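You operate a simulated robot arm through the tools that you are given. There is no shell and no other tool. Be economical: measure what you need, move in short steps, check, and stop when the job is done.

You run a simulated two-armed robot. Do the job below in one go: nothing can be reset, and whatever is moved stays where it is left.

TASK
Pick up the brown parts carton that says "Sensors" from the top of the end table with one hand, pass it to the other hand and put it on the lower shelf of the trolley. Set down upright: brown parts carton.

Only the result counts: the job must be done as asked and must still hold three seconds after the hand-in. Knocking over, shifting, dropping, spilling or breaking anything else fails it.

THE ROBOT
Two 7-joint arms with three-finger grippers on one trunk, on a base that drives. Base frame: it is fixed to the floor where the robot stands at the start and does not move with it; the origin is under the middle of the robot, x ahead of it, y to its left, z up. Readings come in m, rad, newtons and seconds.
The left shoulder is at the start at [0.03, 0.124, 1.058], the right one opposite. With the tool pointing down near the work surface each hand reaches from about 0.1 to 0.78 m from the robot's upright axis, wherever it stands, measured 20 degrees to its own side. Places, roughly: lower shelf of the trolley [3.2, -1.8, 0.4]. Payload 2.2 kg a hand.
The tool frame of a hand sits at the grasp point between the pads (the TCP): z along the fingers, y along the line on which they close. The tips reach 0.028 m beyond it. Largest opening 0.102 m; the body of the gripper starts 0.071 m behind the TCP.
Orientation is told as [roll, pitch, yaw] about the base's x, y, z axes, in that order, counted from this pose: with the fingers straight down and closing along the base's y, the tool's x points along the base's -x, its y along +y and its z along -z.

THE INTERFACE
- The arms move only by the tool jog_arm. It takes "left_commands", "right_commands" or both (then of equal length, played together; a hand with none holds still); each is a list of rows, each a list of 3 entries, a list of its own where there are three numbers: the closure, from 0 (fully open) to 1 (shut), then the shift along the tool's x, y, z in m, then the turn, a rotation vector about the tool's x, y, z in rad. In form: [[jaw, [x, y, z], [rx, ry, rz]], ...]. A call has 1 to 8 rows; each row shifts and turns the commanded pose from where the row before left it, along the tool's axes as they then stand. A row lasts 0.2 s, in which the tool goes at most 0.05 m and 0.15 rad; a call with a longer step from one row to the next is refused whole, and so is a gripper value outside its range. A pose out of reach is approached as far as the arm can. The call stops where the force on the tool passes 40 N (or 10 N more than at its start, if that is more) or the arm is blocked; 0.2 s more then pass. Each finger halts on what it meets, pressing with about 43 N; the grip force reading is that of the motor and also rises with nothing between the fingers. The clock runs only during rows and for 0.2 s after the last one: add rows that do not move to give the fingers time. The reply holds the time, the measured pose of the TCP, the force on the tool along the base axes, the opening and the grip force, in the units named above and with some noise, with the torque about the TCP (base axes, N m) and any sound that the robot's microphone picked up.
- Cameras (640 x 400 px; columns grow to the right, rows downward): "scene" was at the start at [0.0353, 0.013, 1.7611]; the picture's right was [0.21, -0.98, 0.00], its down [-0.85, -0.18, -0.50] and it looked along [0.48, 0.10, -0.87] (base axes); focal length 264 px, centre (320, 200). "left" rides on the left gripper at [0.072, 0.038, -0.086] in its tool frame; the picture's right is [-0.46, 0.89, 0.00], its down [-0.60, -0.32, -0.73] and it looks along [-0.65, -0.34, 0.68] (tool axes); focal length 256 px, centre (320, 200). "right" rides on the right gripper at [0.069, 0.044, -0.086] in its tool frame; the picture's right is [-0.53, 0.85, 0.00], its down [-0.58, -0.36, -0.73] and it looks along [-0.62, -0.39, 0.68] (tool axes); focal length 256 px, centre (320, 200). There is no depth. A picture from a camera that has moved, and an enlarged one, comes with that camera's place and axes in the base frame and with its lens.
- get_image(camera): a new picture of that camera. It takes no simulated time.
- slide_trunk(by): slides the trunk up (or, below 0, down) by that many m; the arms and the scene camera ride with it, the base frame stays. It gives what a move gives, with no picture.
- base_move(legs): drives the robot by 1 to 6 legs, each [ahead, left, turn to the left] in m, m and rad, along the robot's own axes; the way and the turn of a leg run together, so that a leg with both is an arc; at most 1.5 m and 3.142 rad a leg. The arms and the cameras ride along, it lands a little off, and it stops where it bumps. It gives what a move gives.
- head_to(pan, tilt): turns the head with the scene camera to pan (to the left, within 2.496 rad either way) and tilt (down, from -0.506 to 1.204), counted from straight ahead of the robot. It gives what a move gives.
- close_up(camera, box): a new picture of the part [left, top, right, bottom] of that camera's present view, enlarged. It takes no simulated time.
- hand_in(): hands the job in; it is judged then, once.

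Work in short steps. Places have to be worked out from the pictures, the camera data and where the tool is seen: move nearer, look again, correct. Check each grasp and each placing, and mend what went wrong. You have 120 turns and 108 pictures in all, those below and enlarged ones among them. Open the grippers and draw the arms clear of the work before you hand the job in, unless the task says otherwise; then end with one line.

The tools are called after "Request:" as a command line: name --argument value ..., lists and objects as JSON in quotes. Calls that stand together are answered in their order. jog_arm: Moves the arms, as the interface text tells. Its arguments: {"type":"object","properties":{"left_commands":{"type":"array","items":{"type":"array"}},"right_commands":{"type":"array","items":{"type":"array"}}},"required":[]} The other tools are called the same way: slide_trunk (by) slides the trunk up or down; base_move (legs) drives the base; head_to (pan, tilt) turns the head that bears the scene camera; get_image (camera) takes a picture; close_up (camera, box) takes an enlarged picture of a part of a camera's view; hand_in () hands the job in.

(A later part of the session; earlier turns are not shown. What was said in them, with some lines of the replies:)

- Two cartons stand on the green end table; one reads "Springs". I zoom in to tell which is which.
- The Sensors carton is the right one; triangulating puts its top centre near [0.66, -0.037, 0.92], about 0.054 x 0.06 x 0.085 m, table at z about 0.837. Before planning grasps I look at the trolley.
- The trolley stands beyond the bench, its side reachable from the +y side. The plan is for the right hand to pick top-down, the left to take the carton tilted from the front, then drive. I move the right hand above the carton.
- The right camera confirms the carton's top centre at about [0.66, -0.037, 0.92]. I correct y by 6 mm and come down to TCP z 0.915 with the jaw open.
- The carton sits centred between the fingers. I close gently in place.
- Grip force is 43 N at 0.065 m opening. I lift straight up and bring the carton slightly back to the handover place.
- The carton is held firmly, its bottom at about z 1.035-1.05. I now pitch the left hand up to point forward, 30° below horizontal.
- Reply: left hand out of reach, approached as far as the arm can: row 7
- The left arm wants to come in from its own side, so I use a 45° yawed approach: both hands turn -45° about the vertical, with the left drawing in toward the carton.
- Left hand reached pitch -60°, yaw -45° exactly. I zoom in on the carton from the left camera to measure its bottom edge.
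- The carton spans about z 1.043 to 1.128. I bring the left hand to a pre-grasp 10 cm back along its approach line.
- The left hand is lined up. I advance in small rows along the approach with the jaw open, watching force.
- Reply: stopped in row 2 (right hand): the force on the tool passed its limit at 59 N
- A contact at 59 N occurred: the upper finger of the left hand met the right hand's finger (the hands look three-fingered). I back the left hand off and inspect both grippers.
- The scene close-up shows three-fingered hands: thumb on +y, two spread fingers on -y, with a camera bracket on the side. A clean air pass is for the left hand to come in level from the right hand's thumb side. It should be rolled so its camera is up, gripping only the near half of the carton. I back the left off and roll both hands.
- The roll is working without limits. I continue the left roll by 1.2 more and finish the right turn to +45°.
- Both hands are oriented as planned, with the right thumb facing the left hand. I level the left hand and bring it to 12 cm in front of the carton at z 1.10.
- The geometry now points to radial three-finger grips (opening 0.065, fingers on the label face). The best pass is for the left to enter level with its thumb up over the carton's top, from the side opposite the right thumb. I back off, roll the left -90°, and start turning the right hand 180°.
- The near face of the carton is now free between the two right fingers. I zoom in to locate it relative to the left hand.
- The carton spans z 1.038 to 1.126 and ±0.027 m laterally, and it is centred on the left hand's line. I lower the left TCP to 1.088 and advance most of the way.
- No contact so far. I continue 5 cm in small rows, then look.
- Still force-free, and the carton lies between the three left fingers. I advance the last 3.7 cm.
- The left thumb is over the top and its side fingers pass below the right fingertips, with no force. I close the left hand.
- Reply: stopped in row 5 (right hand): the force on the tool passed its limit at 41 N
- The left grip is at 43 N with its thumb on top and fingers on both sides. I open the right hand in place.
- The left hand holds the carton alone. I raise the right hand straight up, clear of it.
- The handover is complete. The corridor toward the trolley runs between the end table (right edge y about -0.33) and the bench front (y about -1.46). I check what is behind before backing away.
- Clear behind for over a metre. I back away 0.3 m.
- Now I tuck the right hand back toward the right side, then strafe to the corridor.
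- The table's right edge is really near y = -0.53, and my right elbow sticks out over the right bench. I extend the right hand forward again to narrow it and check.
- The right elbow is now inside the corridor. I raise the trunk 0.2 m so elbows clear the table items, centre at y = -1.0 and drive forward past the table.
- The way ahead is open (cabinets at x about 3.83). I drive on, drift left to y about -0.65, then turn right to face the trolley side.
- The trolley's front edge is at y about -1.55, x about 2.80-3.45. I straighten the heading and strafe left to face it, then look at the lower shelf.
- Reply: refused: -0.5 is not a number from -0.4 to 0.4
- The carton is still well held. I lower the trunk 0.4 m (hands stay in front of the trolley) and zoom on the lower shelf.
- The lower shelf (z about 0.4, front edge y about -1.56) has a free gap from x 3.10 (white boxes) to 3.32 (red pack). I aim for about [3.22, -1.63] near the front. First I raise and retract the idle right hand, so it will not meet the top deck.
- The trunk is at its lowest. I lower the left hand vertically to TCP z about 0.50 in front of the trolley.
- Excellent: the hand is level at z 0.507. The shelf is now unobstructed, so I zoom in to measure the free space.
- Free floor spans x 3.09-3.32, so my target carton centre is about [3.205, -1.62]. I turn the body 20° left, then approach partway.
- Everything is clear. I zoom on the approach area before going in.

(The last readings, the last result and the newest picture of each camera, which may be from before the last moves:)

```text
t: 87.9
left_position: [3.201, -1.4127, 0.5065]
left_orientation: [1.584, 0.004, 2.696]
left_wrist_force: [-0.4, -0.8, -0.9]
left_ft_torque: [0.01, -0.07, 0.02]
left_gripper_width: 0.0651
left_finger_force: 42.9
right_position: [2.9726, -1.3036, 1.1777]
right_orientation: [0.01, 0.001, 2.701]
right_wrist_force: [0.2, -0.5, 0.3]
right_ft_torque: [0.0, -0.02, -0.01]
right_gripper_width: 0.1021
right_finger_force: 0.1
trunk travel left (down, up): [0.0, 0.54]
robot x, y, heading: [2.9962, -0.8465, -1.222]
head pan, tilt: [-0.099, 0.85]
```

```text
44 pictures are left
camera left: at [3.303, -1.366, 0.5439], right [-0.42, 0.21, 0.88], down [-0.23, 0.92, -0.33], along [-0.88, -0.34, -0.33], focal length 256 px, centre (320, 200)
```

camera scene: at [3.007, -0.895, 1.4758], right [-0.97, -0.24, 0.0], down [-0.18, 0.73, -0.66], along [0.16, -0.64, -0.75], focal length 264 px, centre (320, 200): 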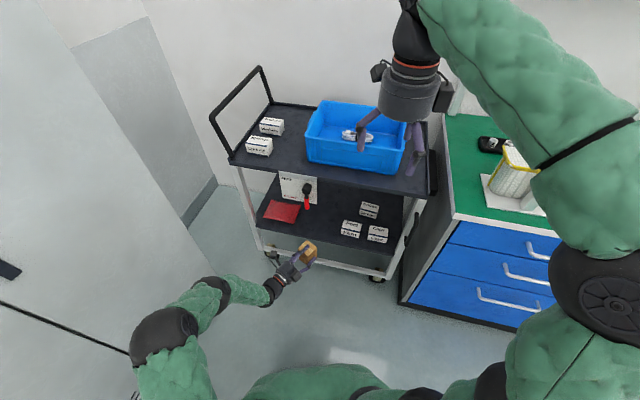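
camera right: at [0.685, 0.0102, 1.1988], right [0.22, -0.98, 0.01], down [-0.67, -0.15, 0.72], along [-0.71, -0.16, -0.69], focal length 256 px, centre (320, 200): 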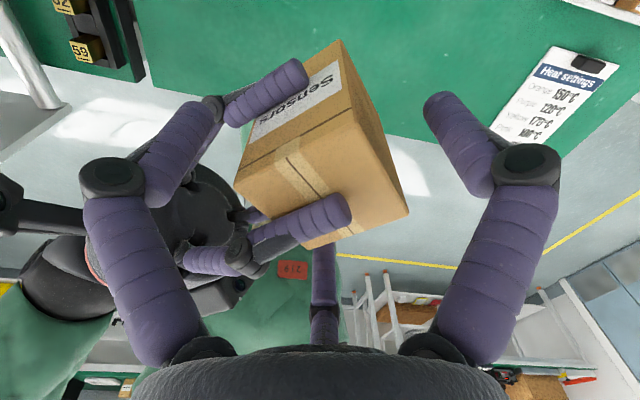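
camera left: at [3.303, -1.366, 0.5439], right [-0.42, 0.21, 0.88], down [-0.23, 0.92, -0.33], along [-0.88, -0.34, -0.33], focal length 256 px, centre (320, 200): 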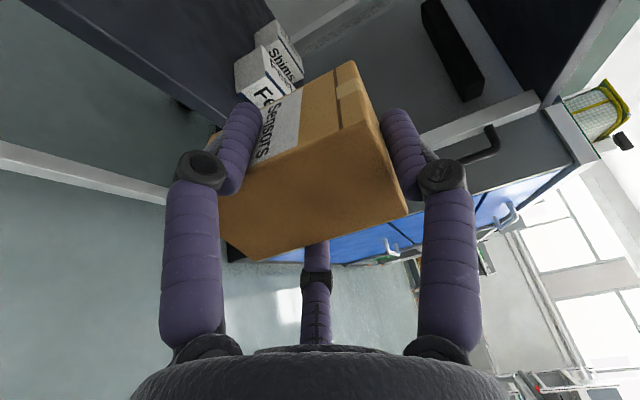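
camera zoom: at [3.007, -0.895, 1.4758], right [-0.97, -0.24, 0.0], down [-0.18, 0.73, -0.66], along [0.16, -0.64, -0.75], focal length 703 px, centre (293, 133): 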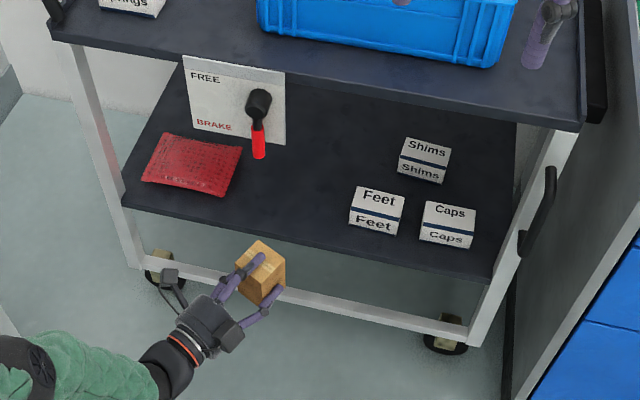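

Measured again, the front edge is y about -1.545, and the gap is x 3.08-3.32 with the shelf at z about 0.40. I drive in along -y with the carton about 4 cm above the shelf.

Request:
base_move --legs '[[0.176, -0.06, 0]]'

Request:
get_image --camera "left"

Request:
get_image --camera "scene"

```text
t: 89.5
left_position: [3.2002, -1.6032, 0.5059]
left_orientation: [1.581, 0.003, 2.692]
left_wrist_force: [-0.4, 0.2, -1.8]
left_ft_torque: [0.02, -0.04, 0.0]
left_gripper_width: 0.0653
left_finger_force: 43.1
right_position: [2.9725, -1.4938, 1.177]
right_orientation: [0.009, 0.004, 2.695]
right_wrist_force: [0.1, -0.1, 0.1]
right_ft_torque: [0.0, -0.02, -0.04]
right_gripper_width: 0.1021
right_finger_force: 0.1
trunk travel left (down, up): [0.0, 0.54]
robot x, y, heading: [2.9997, -1.0337, -1.228]
head pan, tilt: [-0.099, 0.85]
```

```text
43 pictures are left
camera left: at [3.3027, -1.5577, 0.5435], right [-0.42, 0.21, 0.88], down [-0.23, 0.92, -0.33], along [-0.88, -0.34, -0.33], focal length 256 px, centre (320, 200)
```

left: 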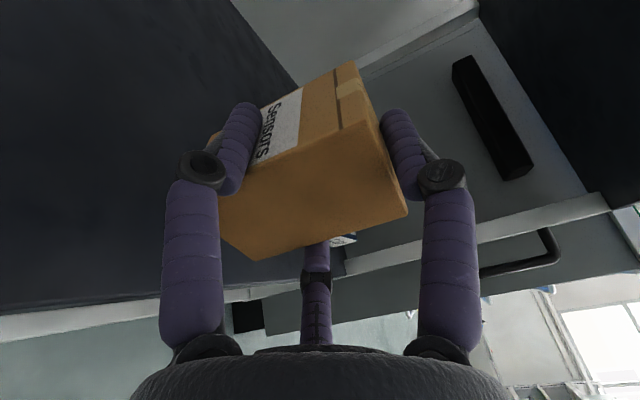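

```text
42 pictures are left
camera scene: at [3.0087, -1.086, 1.4757], right [-0.97, -0.24, 0.0], down [-0.18, 0.73, -0.66], along [0.16, -0.64, -0.75], focal length 264 px, centre (320, 200)
```

scene: 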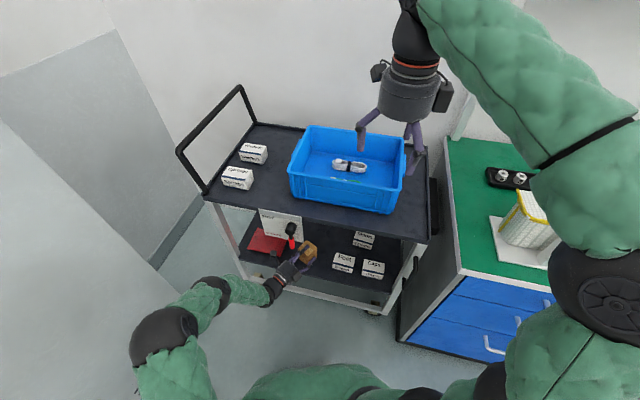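

The carton is over the shelf, with no contact. A zoom will verify clearance from the lever and boxes before lowering.

Request:
close_up --camera "scene" --box '[230, 200, 400, 320]'

```text
3.33 times, centred on (315, 260) of scene
camera zoom: at [3.0087, -1.086, 1.4757], right [-0.97, -0.24, 0.0], down [-0.18, 0.73, -0.66], along [0.16, -0.64, -0.75], focal length 878 px, centre (337, 0)
```

zoom: 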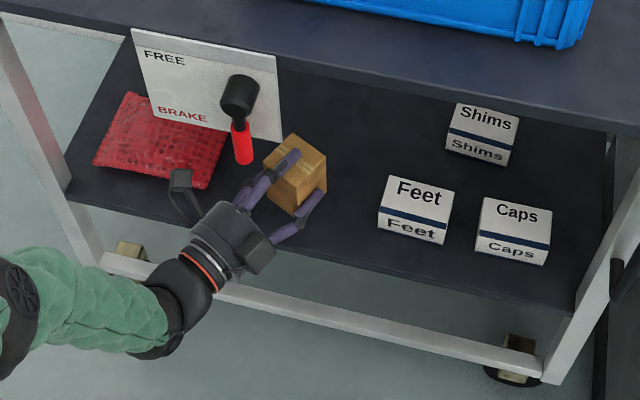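

Clear all round. I lower 3 cm, then continue in small steps while watching the vertical force.

Request:
jog_arm --left_commands '[[1, [0, -0.012, 0], [0, 0, 0]], [1, [0, -0.012, 0], [0, 0, 0]], [1, [0, -0.008, 0], [0, 0, 0]], [1, [0, 0, 0], [0, 0, 0]]]'

Request:
jog_arm --left_commands '[[1, [0, -0.005, 0], [0, 0, 0]], [1, [0, -0.005, 0], [0, 0, 0]], [1, [0, 0, 0], [0, 0, 0]]]'

Request:
close_up --camera "scene" --box '[230, 200, 400, 320]'

```text
t: 90.5
left_position: [3.2013, -1.6051, 0.4743]
left_orientation: [1.583, 0.004, 2.693]
left_wrist_force: [0.3, 0.2, -0.6]
left_ft_torque: [0.03, 0.0, 0.0]
left_gripper_width: 0.0651
left_finger_force: 42.9
right_position: [2.9726, -1.4939, 1.1777]
right_orientation: [0.011, 0.004, 2.697]
right_wrist_force: [0.1, -0.4, 0.8]
right_ft_torque: [0.02, 0.03, 0.0]
right_gripper_width: 0.1021
right_finger_force: 0.0
trunk travel left (down, up): [0.0, 0.54]
robot x, y, heading: [3.0031, -1.0368, -1.227]
head pan, tilt: [-0.099, 0.85]
```

```text
t: 91.3
left_position: [3.2012, -1.6053, 0.4646]
left_orientation: [1.584, 0.003, 2.693]
left_wrist_force: [0.3, -0.6, -1.4]
left_ft_torque: [0.01, -0.05, -0.01]
left_gripper_width: 0.0649
left_finger_force: 42.7
right_position: [2.9725, -1.493, 1.1772]
right_orientation: [0.009, 0.002, 2.697]
right_wrist_force: [-0.5, 0.1, 0.6]
right_ft_torque: [0.03, 0.01, 0.02]
right_gripper_width: 0.1019
right_finger_force: 0.1
trunk travel left (down, up): [0.0, 0.54]
robot x, y, heading: [3.0, -1.0361, -1.233]
head pan, tilt: [-0.099, 0.85]
```

```text
3.33 times, centred on (315, 260) of scene
camera zoom: at [3.0086, -1.0854, 1.4758], right [-0.97, -0.24, 0.0], down [-0.18, 0.73, -0.66], along [0.16, -0.64, -0.75], focal length 878 px, centre (337, 0)
```

zoom: 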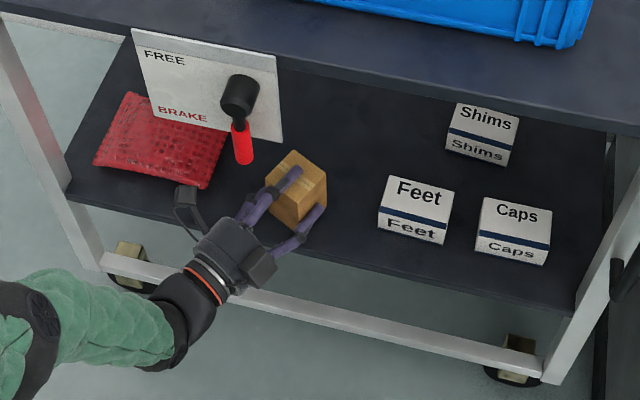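

Not yet in contact (carton bottom about 0.411). I continue down in 4 mm steps.

Request:
jog_arm --left_commands '[[1, [0, -0.004, 0], [0, 0, 0]], [1, [0, 0, 0], [0, 0, 0]]]'

Request:
jog_arm --left_commands '[[1, [0, -0.004, 0], [0, 0, 0]], [1, [0, 0, 0], [0, 0, 0]]]'

Request:
get_image --camera "left"

```text
t: 91.9
left_position: [3.2011, -1.6049, 0.4611]
left_orientation: [1.582, 0.004, 2.692]
left_wrist_force: [-0.2, 0.1, -1.5]
left_ft_torque: [0.01, -0.03, 0.01]
left_gripper_width: 0.0648
left_finger_force: 42.4
right_position: [2.9729, -1.4934, 1.1784]
right_orientation: [0.012, 0.005, 2.695]
right_wrist_force: [-0.8, -0.3, 0.8]
right_ft_torque: [-0.02, 0.02, 0.03]
right_gripper_width: 0.1019
right_finger_force: 0.0
trunk travel left (down, up): [0.0, 0.54]
robot x, y, heading: [3.0004, -1.0381, -1.232]
head pan, tilt: [-0.099, 0.85]
```

```text
t: 92.5
left_position: [3.2009, -1.6044, 0.4556]
left_orientation: [1.583, 0.004, 2.692]
left_wrist_force: [0.2, 0.0, -1.7]
left_ft_torque: [0.02, -0.02, -0.02]
left_gripper_width: 0.0651
left_finger_force: 42.9
right_position: [2.9722, -1.4939, 1.1788]
right_orientation: [0.011, 0.004, 2.698]
right_wrist_force: [-0.4, -0.3, -0.9]
right_ft_torque: [-0.01, -0.01, 0.0]
right_gripper_width: 0.1019
right_finger_force: 0.1
trunk travel left (down, up): [0.0, 0.54]
robot x, y, heading: [3.0018, -1.0372, -1.23]
head pan, tilt: [-0.099, 0.85]
```

```text
39 pictures are left
camera left: at [3.3026, -1.5588, 0.4931], right [-0.42, 0.21, 0.88], down [-0.23, 0.92, -0.33], along [-0.88, -0.34, -0.33], focal length 256 px, centre (320, 200)
```

left: 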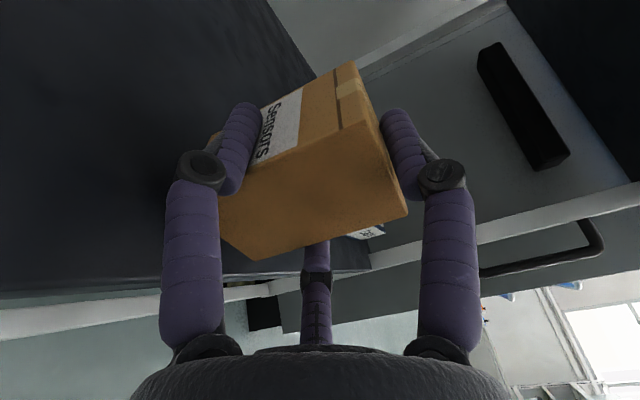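

The left camera shows the shelf's front edge nearer y = -1.574, so the carton is too close to the edge. I raise 6 mm, shift in by 2.5 cm and 1 cm to +x, and re-check.

Request:
jog_arm --left_commands '[[1, [0, 0.006, 0], [0, 0, 0]], [1, [0.0098, 0, 0.0095], [0, 0, 0]], [1, [0.0098, 0, 0.009], [0, 0, 0]], [1, [0, 0, 0], [0, 0, 0]]]'

Request:
get_image --camera "left"

Request:
close_up --camera "scene" --box '[230, 200, 400, 320]'

```text
t: 93.5
left_position: [3.2106, -1.6289, 0.4629]
left_orientation: [1.581, 0.004, 2.69]
left_wrist_force: [-0.1, 0.0, -0.7]
left_ft_torque: [0.04, -0.01, -0.01]
left_gripper_width: 0.065
left_finger_force: 42.9
right_position: [2.9736, -1.4942, 1.1779]
right_orientation: [0.01, 0.005, 2.697]
right_wrist_force: [-0.7, 0.8, 0.6]
right_ft_torque: [0.03, 0.01, 0.0]
right_gripper_width: 0.1021
right_finger_force: 0.1
trunk travel left (down, up): [0.0, 0.54]
robot x, y, heading: [2.9993, -1.0365, -1.229]
head pan, tilt: [-0.099, 0.85]
```

```text
38 pictures are left
camera left: at [3.3119, -1.5828, 0.4984], right [-0.42, 0.21, 0.88], down [-0.23, 0.92, -0.33], along [-0.88, -0.34, -0.33], focal length 256 px, centre (320, 200)
```

left: 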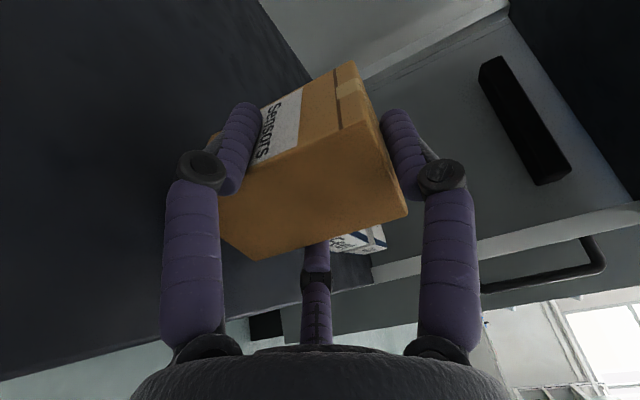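

```text
3.33 times, centred on (315, 260) of scene
camera zoom: at [3.0086, -1.0854, 1.4758], right [-0.97, -0.24, 0.0], down [-0.18, 0.73, -0.66], along [0.16, -0.64, -0.75], focal length 878 px, centre (337, 0)
```

zoom: 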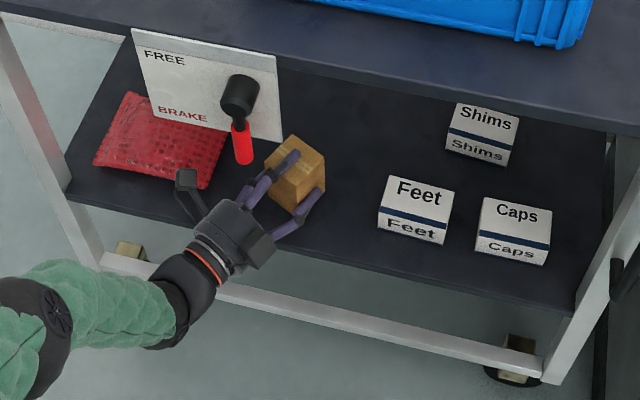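

The carton now sits well inside the edge, between the items. I lower again in small steps until contact.

Request:
jog_arm --left_commands '[[1, [0, -0.005, 0], [0, 0, 0]], [1, [0, -0.005, 0], [0, 0, 0]], [1, [0, 0, 0], [0, 0, 0]]]'

Request:
jog_arm --left_commands '[[1, [0, -0.003, 0], [0, 0, 0]], [1, [0, 0, 0], [0, 0, 0]]]'

Request:
jog_arm --left_commands '[[1, [0, -0.003, 0], [0, 0, 0]], [1, [0, 0, 0], [0, 0, 0]]]'

```text
t: 94.3
left_position: [3.2121, -1.6299, 0.4529]
left_orientation: [1.582, 0.004, 2.692]
left_wrist_force: [-0.1, 0.4, -1.4]
left_ft_torque: [0.06, -0.03, 0.03]
left_gripper_width: 0.0649
left_finger_force: 43.0
right_position: [2.9725, -1.4941, 1.1783]
right_orientation: [0.009, 0.003, 2.697]
right_wrist_force: [0.7, -0.5, 0.7]
right_ft_torque: [-0.03, 0.01, 0.0]
right_gripper_width: 0.1019
right_finger_force: 0.0
trunk travel left (down, up): [0.0, 0.54]
robot x, y, heading: [2.9981, -1.0378, -1.228]
head pan, tilt: [-0.099, 0.85]
```

```text
t: 94.9
left_position: [3.2116, -1.6293, 0.4496]
left_orientation: [1.583, 0.005, 2.693]
left_wrist_force: [0.2, 0.7, -1.1]
left_ft_torque: [0.01, 0.0, 0.03]
left_gripper_width: 0.0651
left_finger_force: 42.9
right_position: [2.9717, -1.493, 1.1781]
right_orientation: [0.009, 0.003, 2.698]
right_wrist_force: [-1.6, -0.4, 0.3]
right_ft_torque: [0.03, 0.01, -0.02]
right_gripper_width: 0.1021
right_finger_force: 0.1
trunk travel left (down, up): [0.0, 0.54]
robot x, y, heading: [2.998, -1.0374, -1.229]
head pan, tilt: [-0.099, 0.85]
```

```text
t: 95.5
left_position: [3.2105, -1.6286, 0.4474]
left_orientation: [1.582, 0.002, 2.693]
left_wrist_force: [-0.3, -0.3, -1.5]
left_ft_torque: [0.0, 0.0, -0.01]
left_gripper_width: 0.065
left_finger_force: 43.5
right_position: [2.973, -1.4934, 1.1786]
right_orientation: [0.011, 0.003, 2.698]
right_wrist_force: [-0.2, -0.1, 0.5]
right_ft_torque: [-0.01, 0.02, 0.0]
right_gripper_width: 0.1021
right_finger_force: 0.1
trunk travel left (down, up): [0.0, 0.54]
robot x, y, heading: [3.0001, -1.0328, -1.233]
head pan, tilt: [-0.099, 0.85]
```

Still free at TCP z 0.447. I continue down.

Request:
jog_arm --left_commands '[[1, [0, -0.003, 0], [0, 0, 0]], [1, [0, 0, 0], [0, 0, 0]]]'

Request:
jog_arm --left_commands '[[1, [0, -0.003, 0], [0, 0, 0]], [1, [0, 0, 0], [0, 0, 0]]]'

Request:
get_image --camera "left"

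Request:
close_up --camera "scene" --box '[260, 220, 360, 300]'

```text
t: 96.1
left_position: [3.2107, -1.6299, 0.444]
left_orientation: [1.582, 0.003, 2.692]
left_wrist_force: [-0.2, -0.1, -1.1]
left_ft_torque: [0.0, 0.03, 0.01]
left_gripper_width: 0.0653
left_finger_force: 42.5
right_position: [2.9715, -1.4929, 1.1775]
right_orientation: [0.011, 0.003, 2.698]
right_wrist_force: [-0.3, -0.5, 0.9]
right_ft_torque: [-0.03, -0.01, 0.01]
right_gripper_width: 0.1018
right_finger_force: 0.2
trunk travel left (down, up): [0.0, 0.54]
robot x, y, heading: [2.9986, -1.0372, -1.23]
head pan, tilt: [-0.099, 0.85]
```

```text
t: 96.7
left_position: [3.2098, -1.6299, 0.4411]
left_orientation: [1.585, 0.005, 2.693]
left_wrist_force: [0.0, 0.1, -1.4]
left_ft_torque: [0.02, -0.01, 0.0]
left_gripper_width: 0.0653
left_finger_force: 43.2
right_position: [2.972, -1.4926, 1.1777]
right_orientation: [0.011, 0.004, 2.697]
right_wrist_force: [0.4, -0.4, 0.8]
right_ft_torque: [0.02, 0.0, -0.02]
right_gripper_width: 0.102
right_finger_force: 0.1
trunk travel left (down, up): [0.0, 0.54]
robot x, y, heading: [3.0006, -1.035, -1.225]
head pan, tilt: [-0.099, 0.85]
```

```text
36 pictures are left
camera left: at [3.3123, -1.5836, 0.477], right [-0.42, 0.21, 0.88], down [-0.23, 0.92, -0.33], along [-0.88, -0.34, -0.33], focal length 256 px, centre (320, 200)
```

left: 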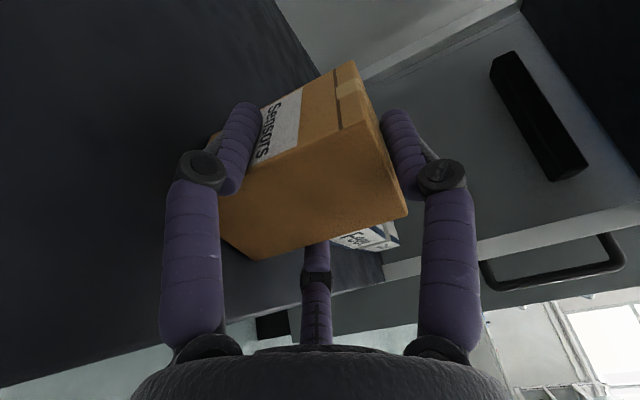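

```text
5.00 times, centred on (310, 260) of scene
camera zoom: at [3.0086, -1.0854, 1.4758], right [-0.97, -0.24, 0.0], down [-0.18, 0.73, -0.66], along [0.16, -0.64, -0.75], focal length 1317 px, centre (370, -100)
```

zoom: 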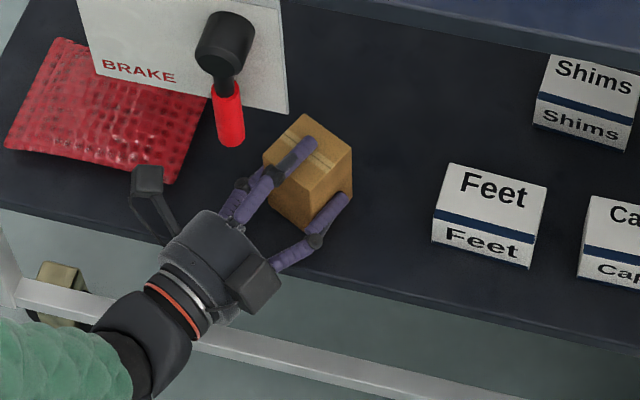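

Triangulating the "Feet" box base puts the shelf at z about 0.38-0.39, only millimetres below the carton. I continue in 3 mm steps.

Request:
jog_arm --left_commands '[[1, [0, -0.003, 0], [0, 0, 0]], [1, [0, 0, 0], [0, 0, 0]]]'

Request:
jog_arm --left_commands '[[1, [0, -0.002, 0], [0, 0, 0]], [1, [0, 0, 0], [0, 0, 0]]]'

Request:
jog_arm --left_commands '[[1, [0, -0.002, 0], [0, 0, 0]], [1, [0, 0, 0], [0, 0, 0]]]'

```text
t: 97.3
left_position: [3.2108, -1.6306, 0.4367]
left_orientation: [1.582, 0.005, 2.693]
left_wrist_force: [-0.5, 0.3, -2.1]
left_ft_torque: [0.03, 0.0, 0.01]
left_gripper_width: 0.065
left_finger_force: 43.1
right_position: [2.9728, -1.4937, 1.1777]
right_orientation: [0.012, 0.003, 2.696]
right_wrist_force: [0.2, 0.1, 0.1]
right_ft_torque: [0.01, -0.01, -0.01]
right_gripper_width: 0.102
right_finger_force: 0.1
trunk travel left (down, up): [0.0, 0.54]
robot x, y, heading: [2.9978, -1.0331, -1.23]
head pan, tilt: [-0.099, 0.85]
```

```text
t: 97.9
left_position: [3.2101, -1.6304, 0.4382]
left_orientation: [1.584, 0.005, 2.693]
left_wrist_force: [0.0, 1.1, 15.0]
left_ft_torque: [0.46, 0.31, -0.01]
left_gripper_width: 0.0653
left_finger_force: 43.2
right_position: [2.9716, -1.4921, 1.178]
right_orientation: [0.011, 0.005, 2.697]
right_wrist_force: [0.4, -0.4, 0.6]
right_ft_torque: [0.0, -0.03, -0.03]
right_gripper_width: 0.102
right_finger_force: 0.0
trunk travel left (down, up): [0.0, 0.54]
robot x, y, heading: [3.002, -1.0374, -1.23]
head pan, tilt: [-0.099, 0.85]
```

```text
t: 98.5
left_position: [3.2108, -1.6311, 0.437]
left_orientation: [1.587, 0.006, 2.695]
left_wrist_force: [-0.2, -0.1, 24.5]
left_ft_torque: [0.55, 0.4, 0.0]
left_gripper_width: 0.0649
left_finger_force: 43.5
right_position: [2.9716, -1.4919, 1.1792]
right_orientation: [0.01, 0.005, 2.698]
right_wrist_force: [-1.0, -0.1, -0.4]
right_ft_torque: [0.0, 0.05, -0.02]
right_gripper_width: 0.1017
right_finger_force: 0.1
trunk travel left (down, up): [0.0, 0.54]
robot x, y, heading: [2.9994, -1.0326, -1.227]
head pan, tilt: [-0.099, 0.85]
```

Contact: 24 N upward, located at the carton's near bottom corner. I ease off 1 mm and open gradually.

Request:
jog_arm --left_commands '[[1, [0, 0.001, 0], [0, 0, 0]], [0.3, [0, 0, 0], [0, 0, 0]], [0.2, [0, 0, 0], [0, 0, 0]], [0.1, [0, 0, 0], [0, 0, 0]], [0, [0, 0, 0], [0, 0, 0]], [0, [0, 0, 0], [0, 0, 0]]]'

Request:
get_image --camera "left"

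Request:
close_up --camera "scene" --box '[260, 220, 360, 300]'

```text
t: 99.9
left_position: [3.2099, -1.6307, 0.4364]
left_orientation: [1.583, 0.002, 2.693]
left_wrist_force: [-0.6, 0.5, -0.8]
left_ft_torque: [-0.03, 0.01, -0.01]
left_gripper_width: 0.102
left_finger_force: 0.1
right_position: [2.9716, -1.4932, 1.1774]
right_orientation: [0.01, 0.005, 2.696]
right_wrist_force: [0.2, -0.1, 0.1]
right_ft_torque: [0.0, -0.01, 0.0]
right_gripper_width: 0.1019
right_finger_force: 0.1
trunk travel left (down, up): [0.0, 0.54]
robot x, y, heading: [3.003, -1.0371, -1.231]
head pan, tilt: [-0.099, 0.85]
```

```text
34 pictures are left
camera left: at [3.3117, -1.5837, 0.473], right [-0.42, 0.21, 0.88], down [-0.23, 0.92, -0.33], along [-0.88, -0.34, -0.33], focal length 256 px, centre (320, 200)
```

left: 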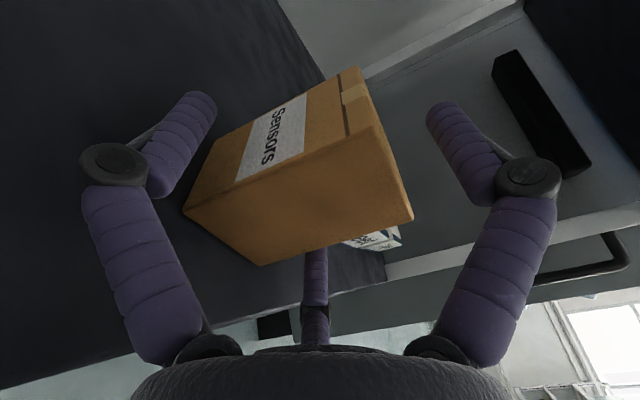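

```text
5.00 times, centred on (310, 260) of scene
camera zoom: at [3.0086, -1.0852, 1.4758], right [-0.97, -0.24, 0.0], down [-0.18, 0.73, -0.66], along [0.16, -0.64, -0.75], focal length 1317 px, centre (370, -100)
```

zoom: 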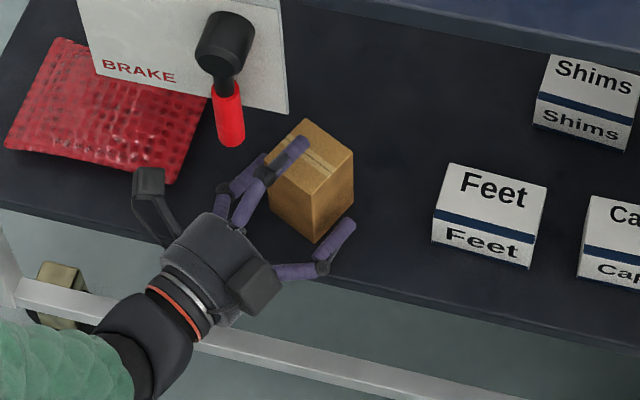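

The carton stands upright and released. I withdraw the left hand straight back along its axis.

Request:
jog_arm --left_commands '[[0, [0, 0.002, -0.015], [0, 0, 0]], [0, [0, 0, -0.02], [0, 0, 0]], [0, [0, 0, -0.03], [0, 0, 0]], [0, [0, 0, -0.035], [0, 0, 0]], [0, [0, 0, -0.035], [0, 0, 0]], [0, [0, 0, 0], [0, 0, 0]]]'

Request:
close_up --camera "scene" --box '[230, 200, 400, 320]'

```text
t: 101.3
left_position: [3.2705, -1.507, 0.4362]
left_orientation: [1.582, 0.004, 2.693]
left_wrist_force: [-0.6, 0.2, 0.5]
left_ft_torque: [-0.02, 0.04, -0.03]
left_gripper_width: 0.1017
left_finger_force: 0.0
right_position: [2.9725, -1.492, 1.1788]
right_orientation: [0.01, 0.003, 2.696]
right_wrist_force: [-0.2, -0.7, -0.1]
right_ft_torque: [-0.01, 0.0, 0.01]
right_gripper_width: 0.1017
right_finger_force: 0.1
trunk travel left (down, up): [0.0, 0.54]
robot x, y, heading: [3.0014, -1.0364, -1.226]
head pan, tilt: [-0.099, 0.85]
```

```text
3.33 times, centred on (315, 260) of scene
camera zoom: at [3.0087, -1.0851, 1.4758], right [-0.97, -0.24, 0.0], down [-0.18, 0.73, -0.66], along [0.16, -0.64, -0.75], focal length 878 px, centre (337, 0)
```

zoom: 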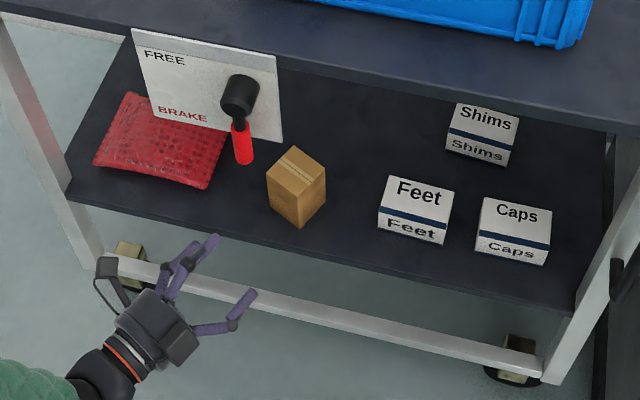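

Carton is upright on the lower shelf with the other items unmoved. I back the robot away to draw both arms clear (reversing along the path it came in by), then check once more.

Request:
base_move --legs '[[-0.28, 0.1, 0]]'

Request:
get_image --camera "scene"

```text
t: 103.3
left_position: [3.2706, -1.2139, 0.4357]
left_orientation: [1.583, 0.003, 2.694]
left_wrist_force: [0.2, -0.7, 0.3]
left_ft_torque: [0.03, -0.01, 0.0]
left_gripper_width: 0.102
left_finger_force: 0.0
right_position: [2.976, -1.2002, 1.1782]
right_orientation: [0.011, 0.004, 2.697]
right_wrist_force: [-0.2, 0.4, -0.4]
right_ft_torque: [0.0, 0.0, 0.01]
right_gripper_width: 0.1019
right_finger_force: 0.1
trunk travel left (down, up): [0.0, 0.54]
robot x, y, heading: [3.0016, -0.7426, -1.226]
head pan, tilt: [-0.099, 0.85]
```

```text
31 pictures are left
camera scene: at [3.0107, -0.7922, 1.4758], right [-0.97, -0.24, 0.0], down [-0.18, 0.73, -0.66], along [0.16, -0.64, -0.75], focal length 264 px, centre (320, 200)
```

scene: 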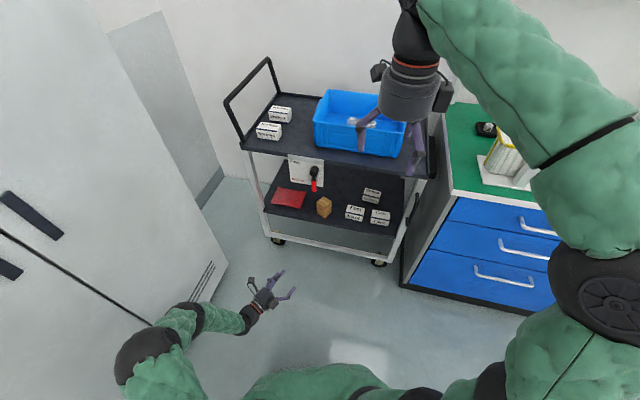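

The carton stands upright on the lower shelf, nothing else has moved, and both hands are open and clear. I hand in.

Request:
hand_in

```text
The job is handed in.
```

The "Sensors" carton was picked up with the right hand, passed in the air to the left hand, and now stands upright on the trolley's lower shelf. Nothing else looked disturbed in the last picture, and both hands are open and clear.
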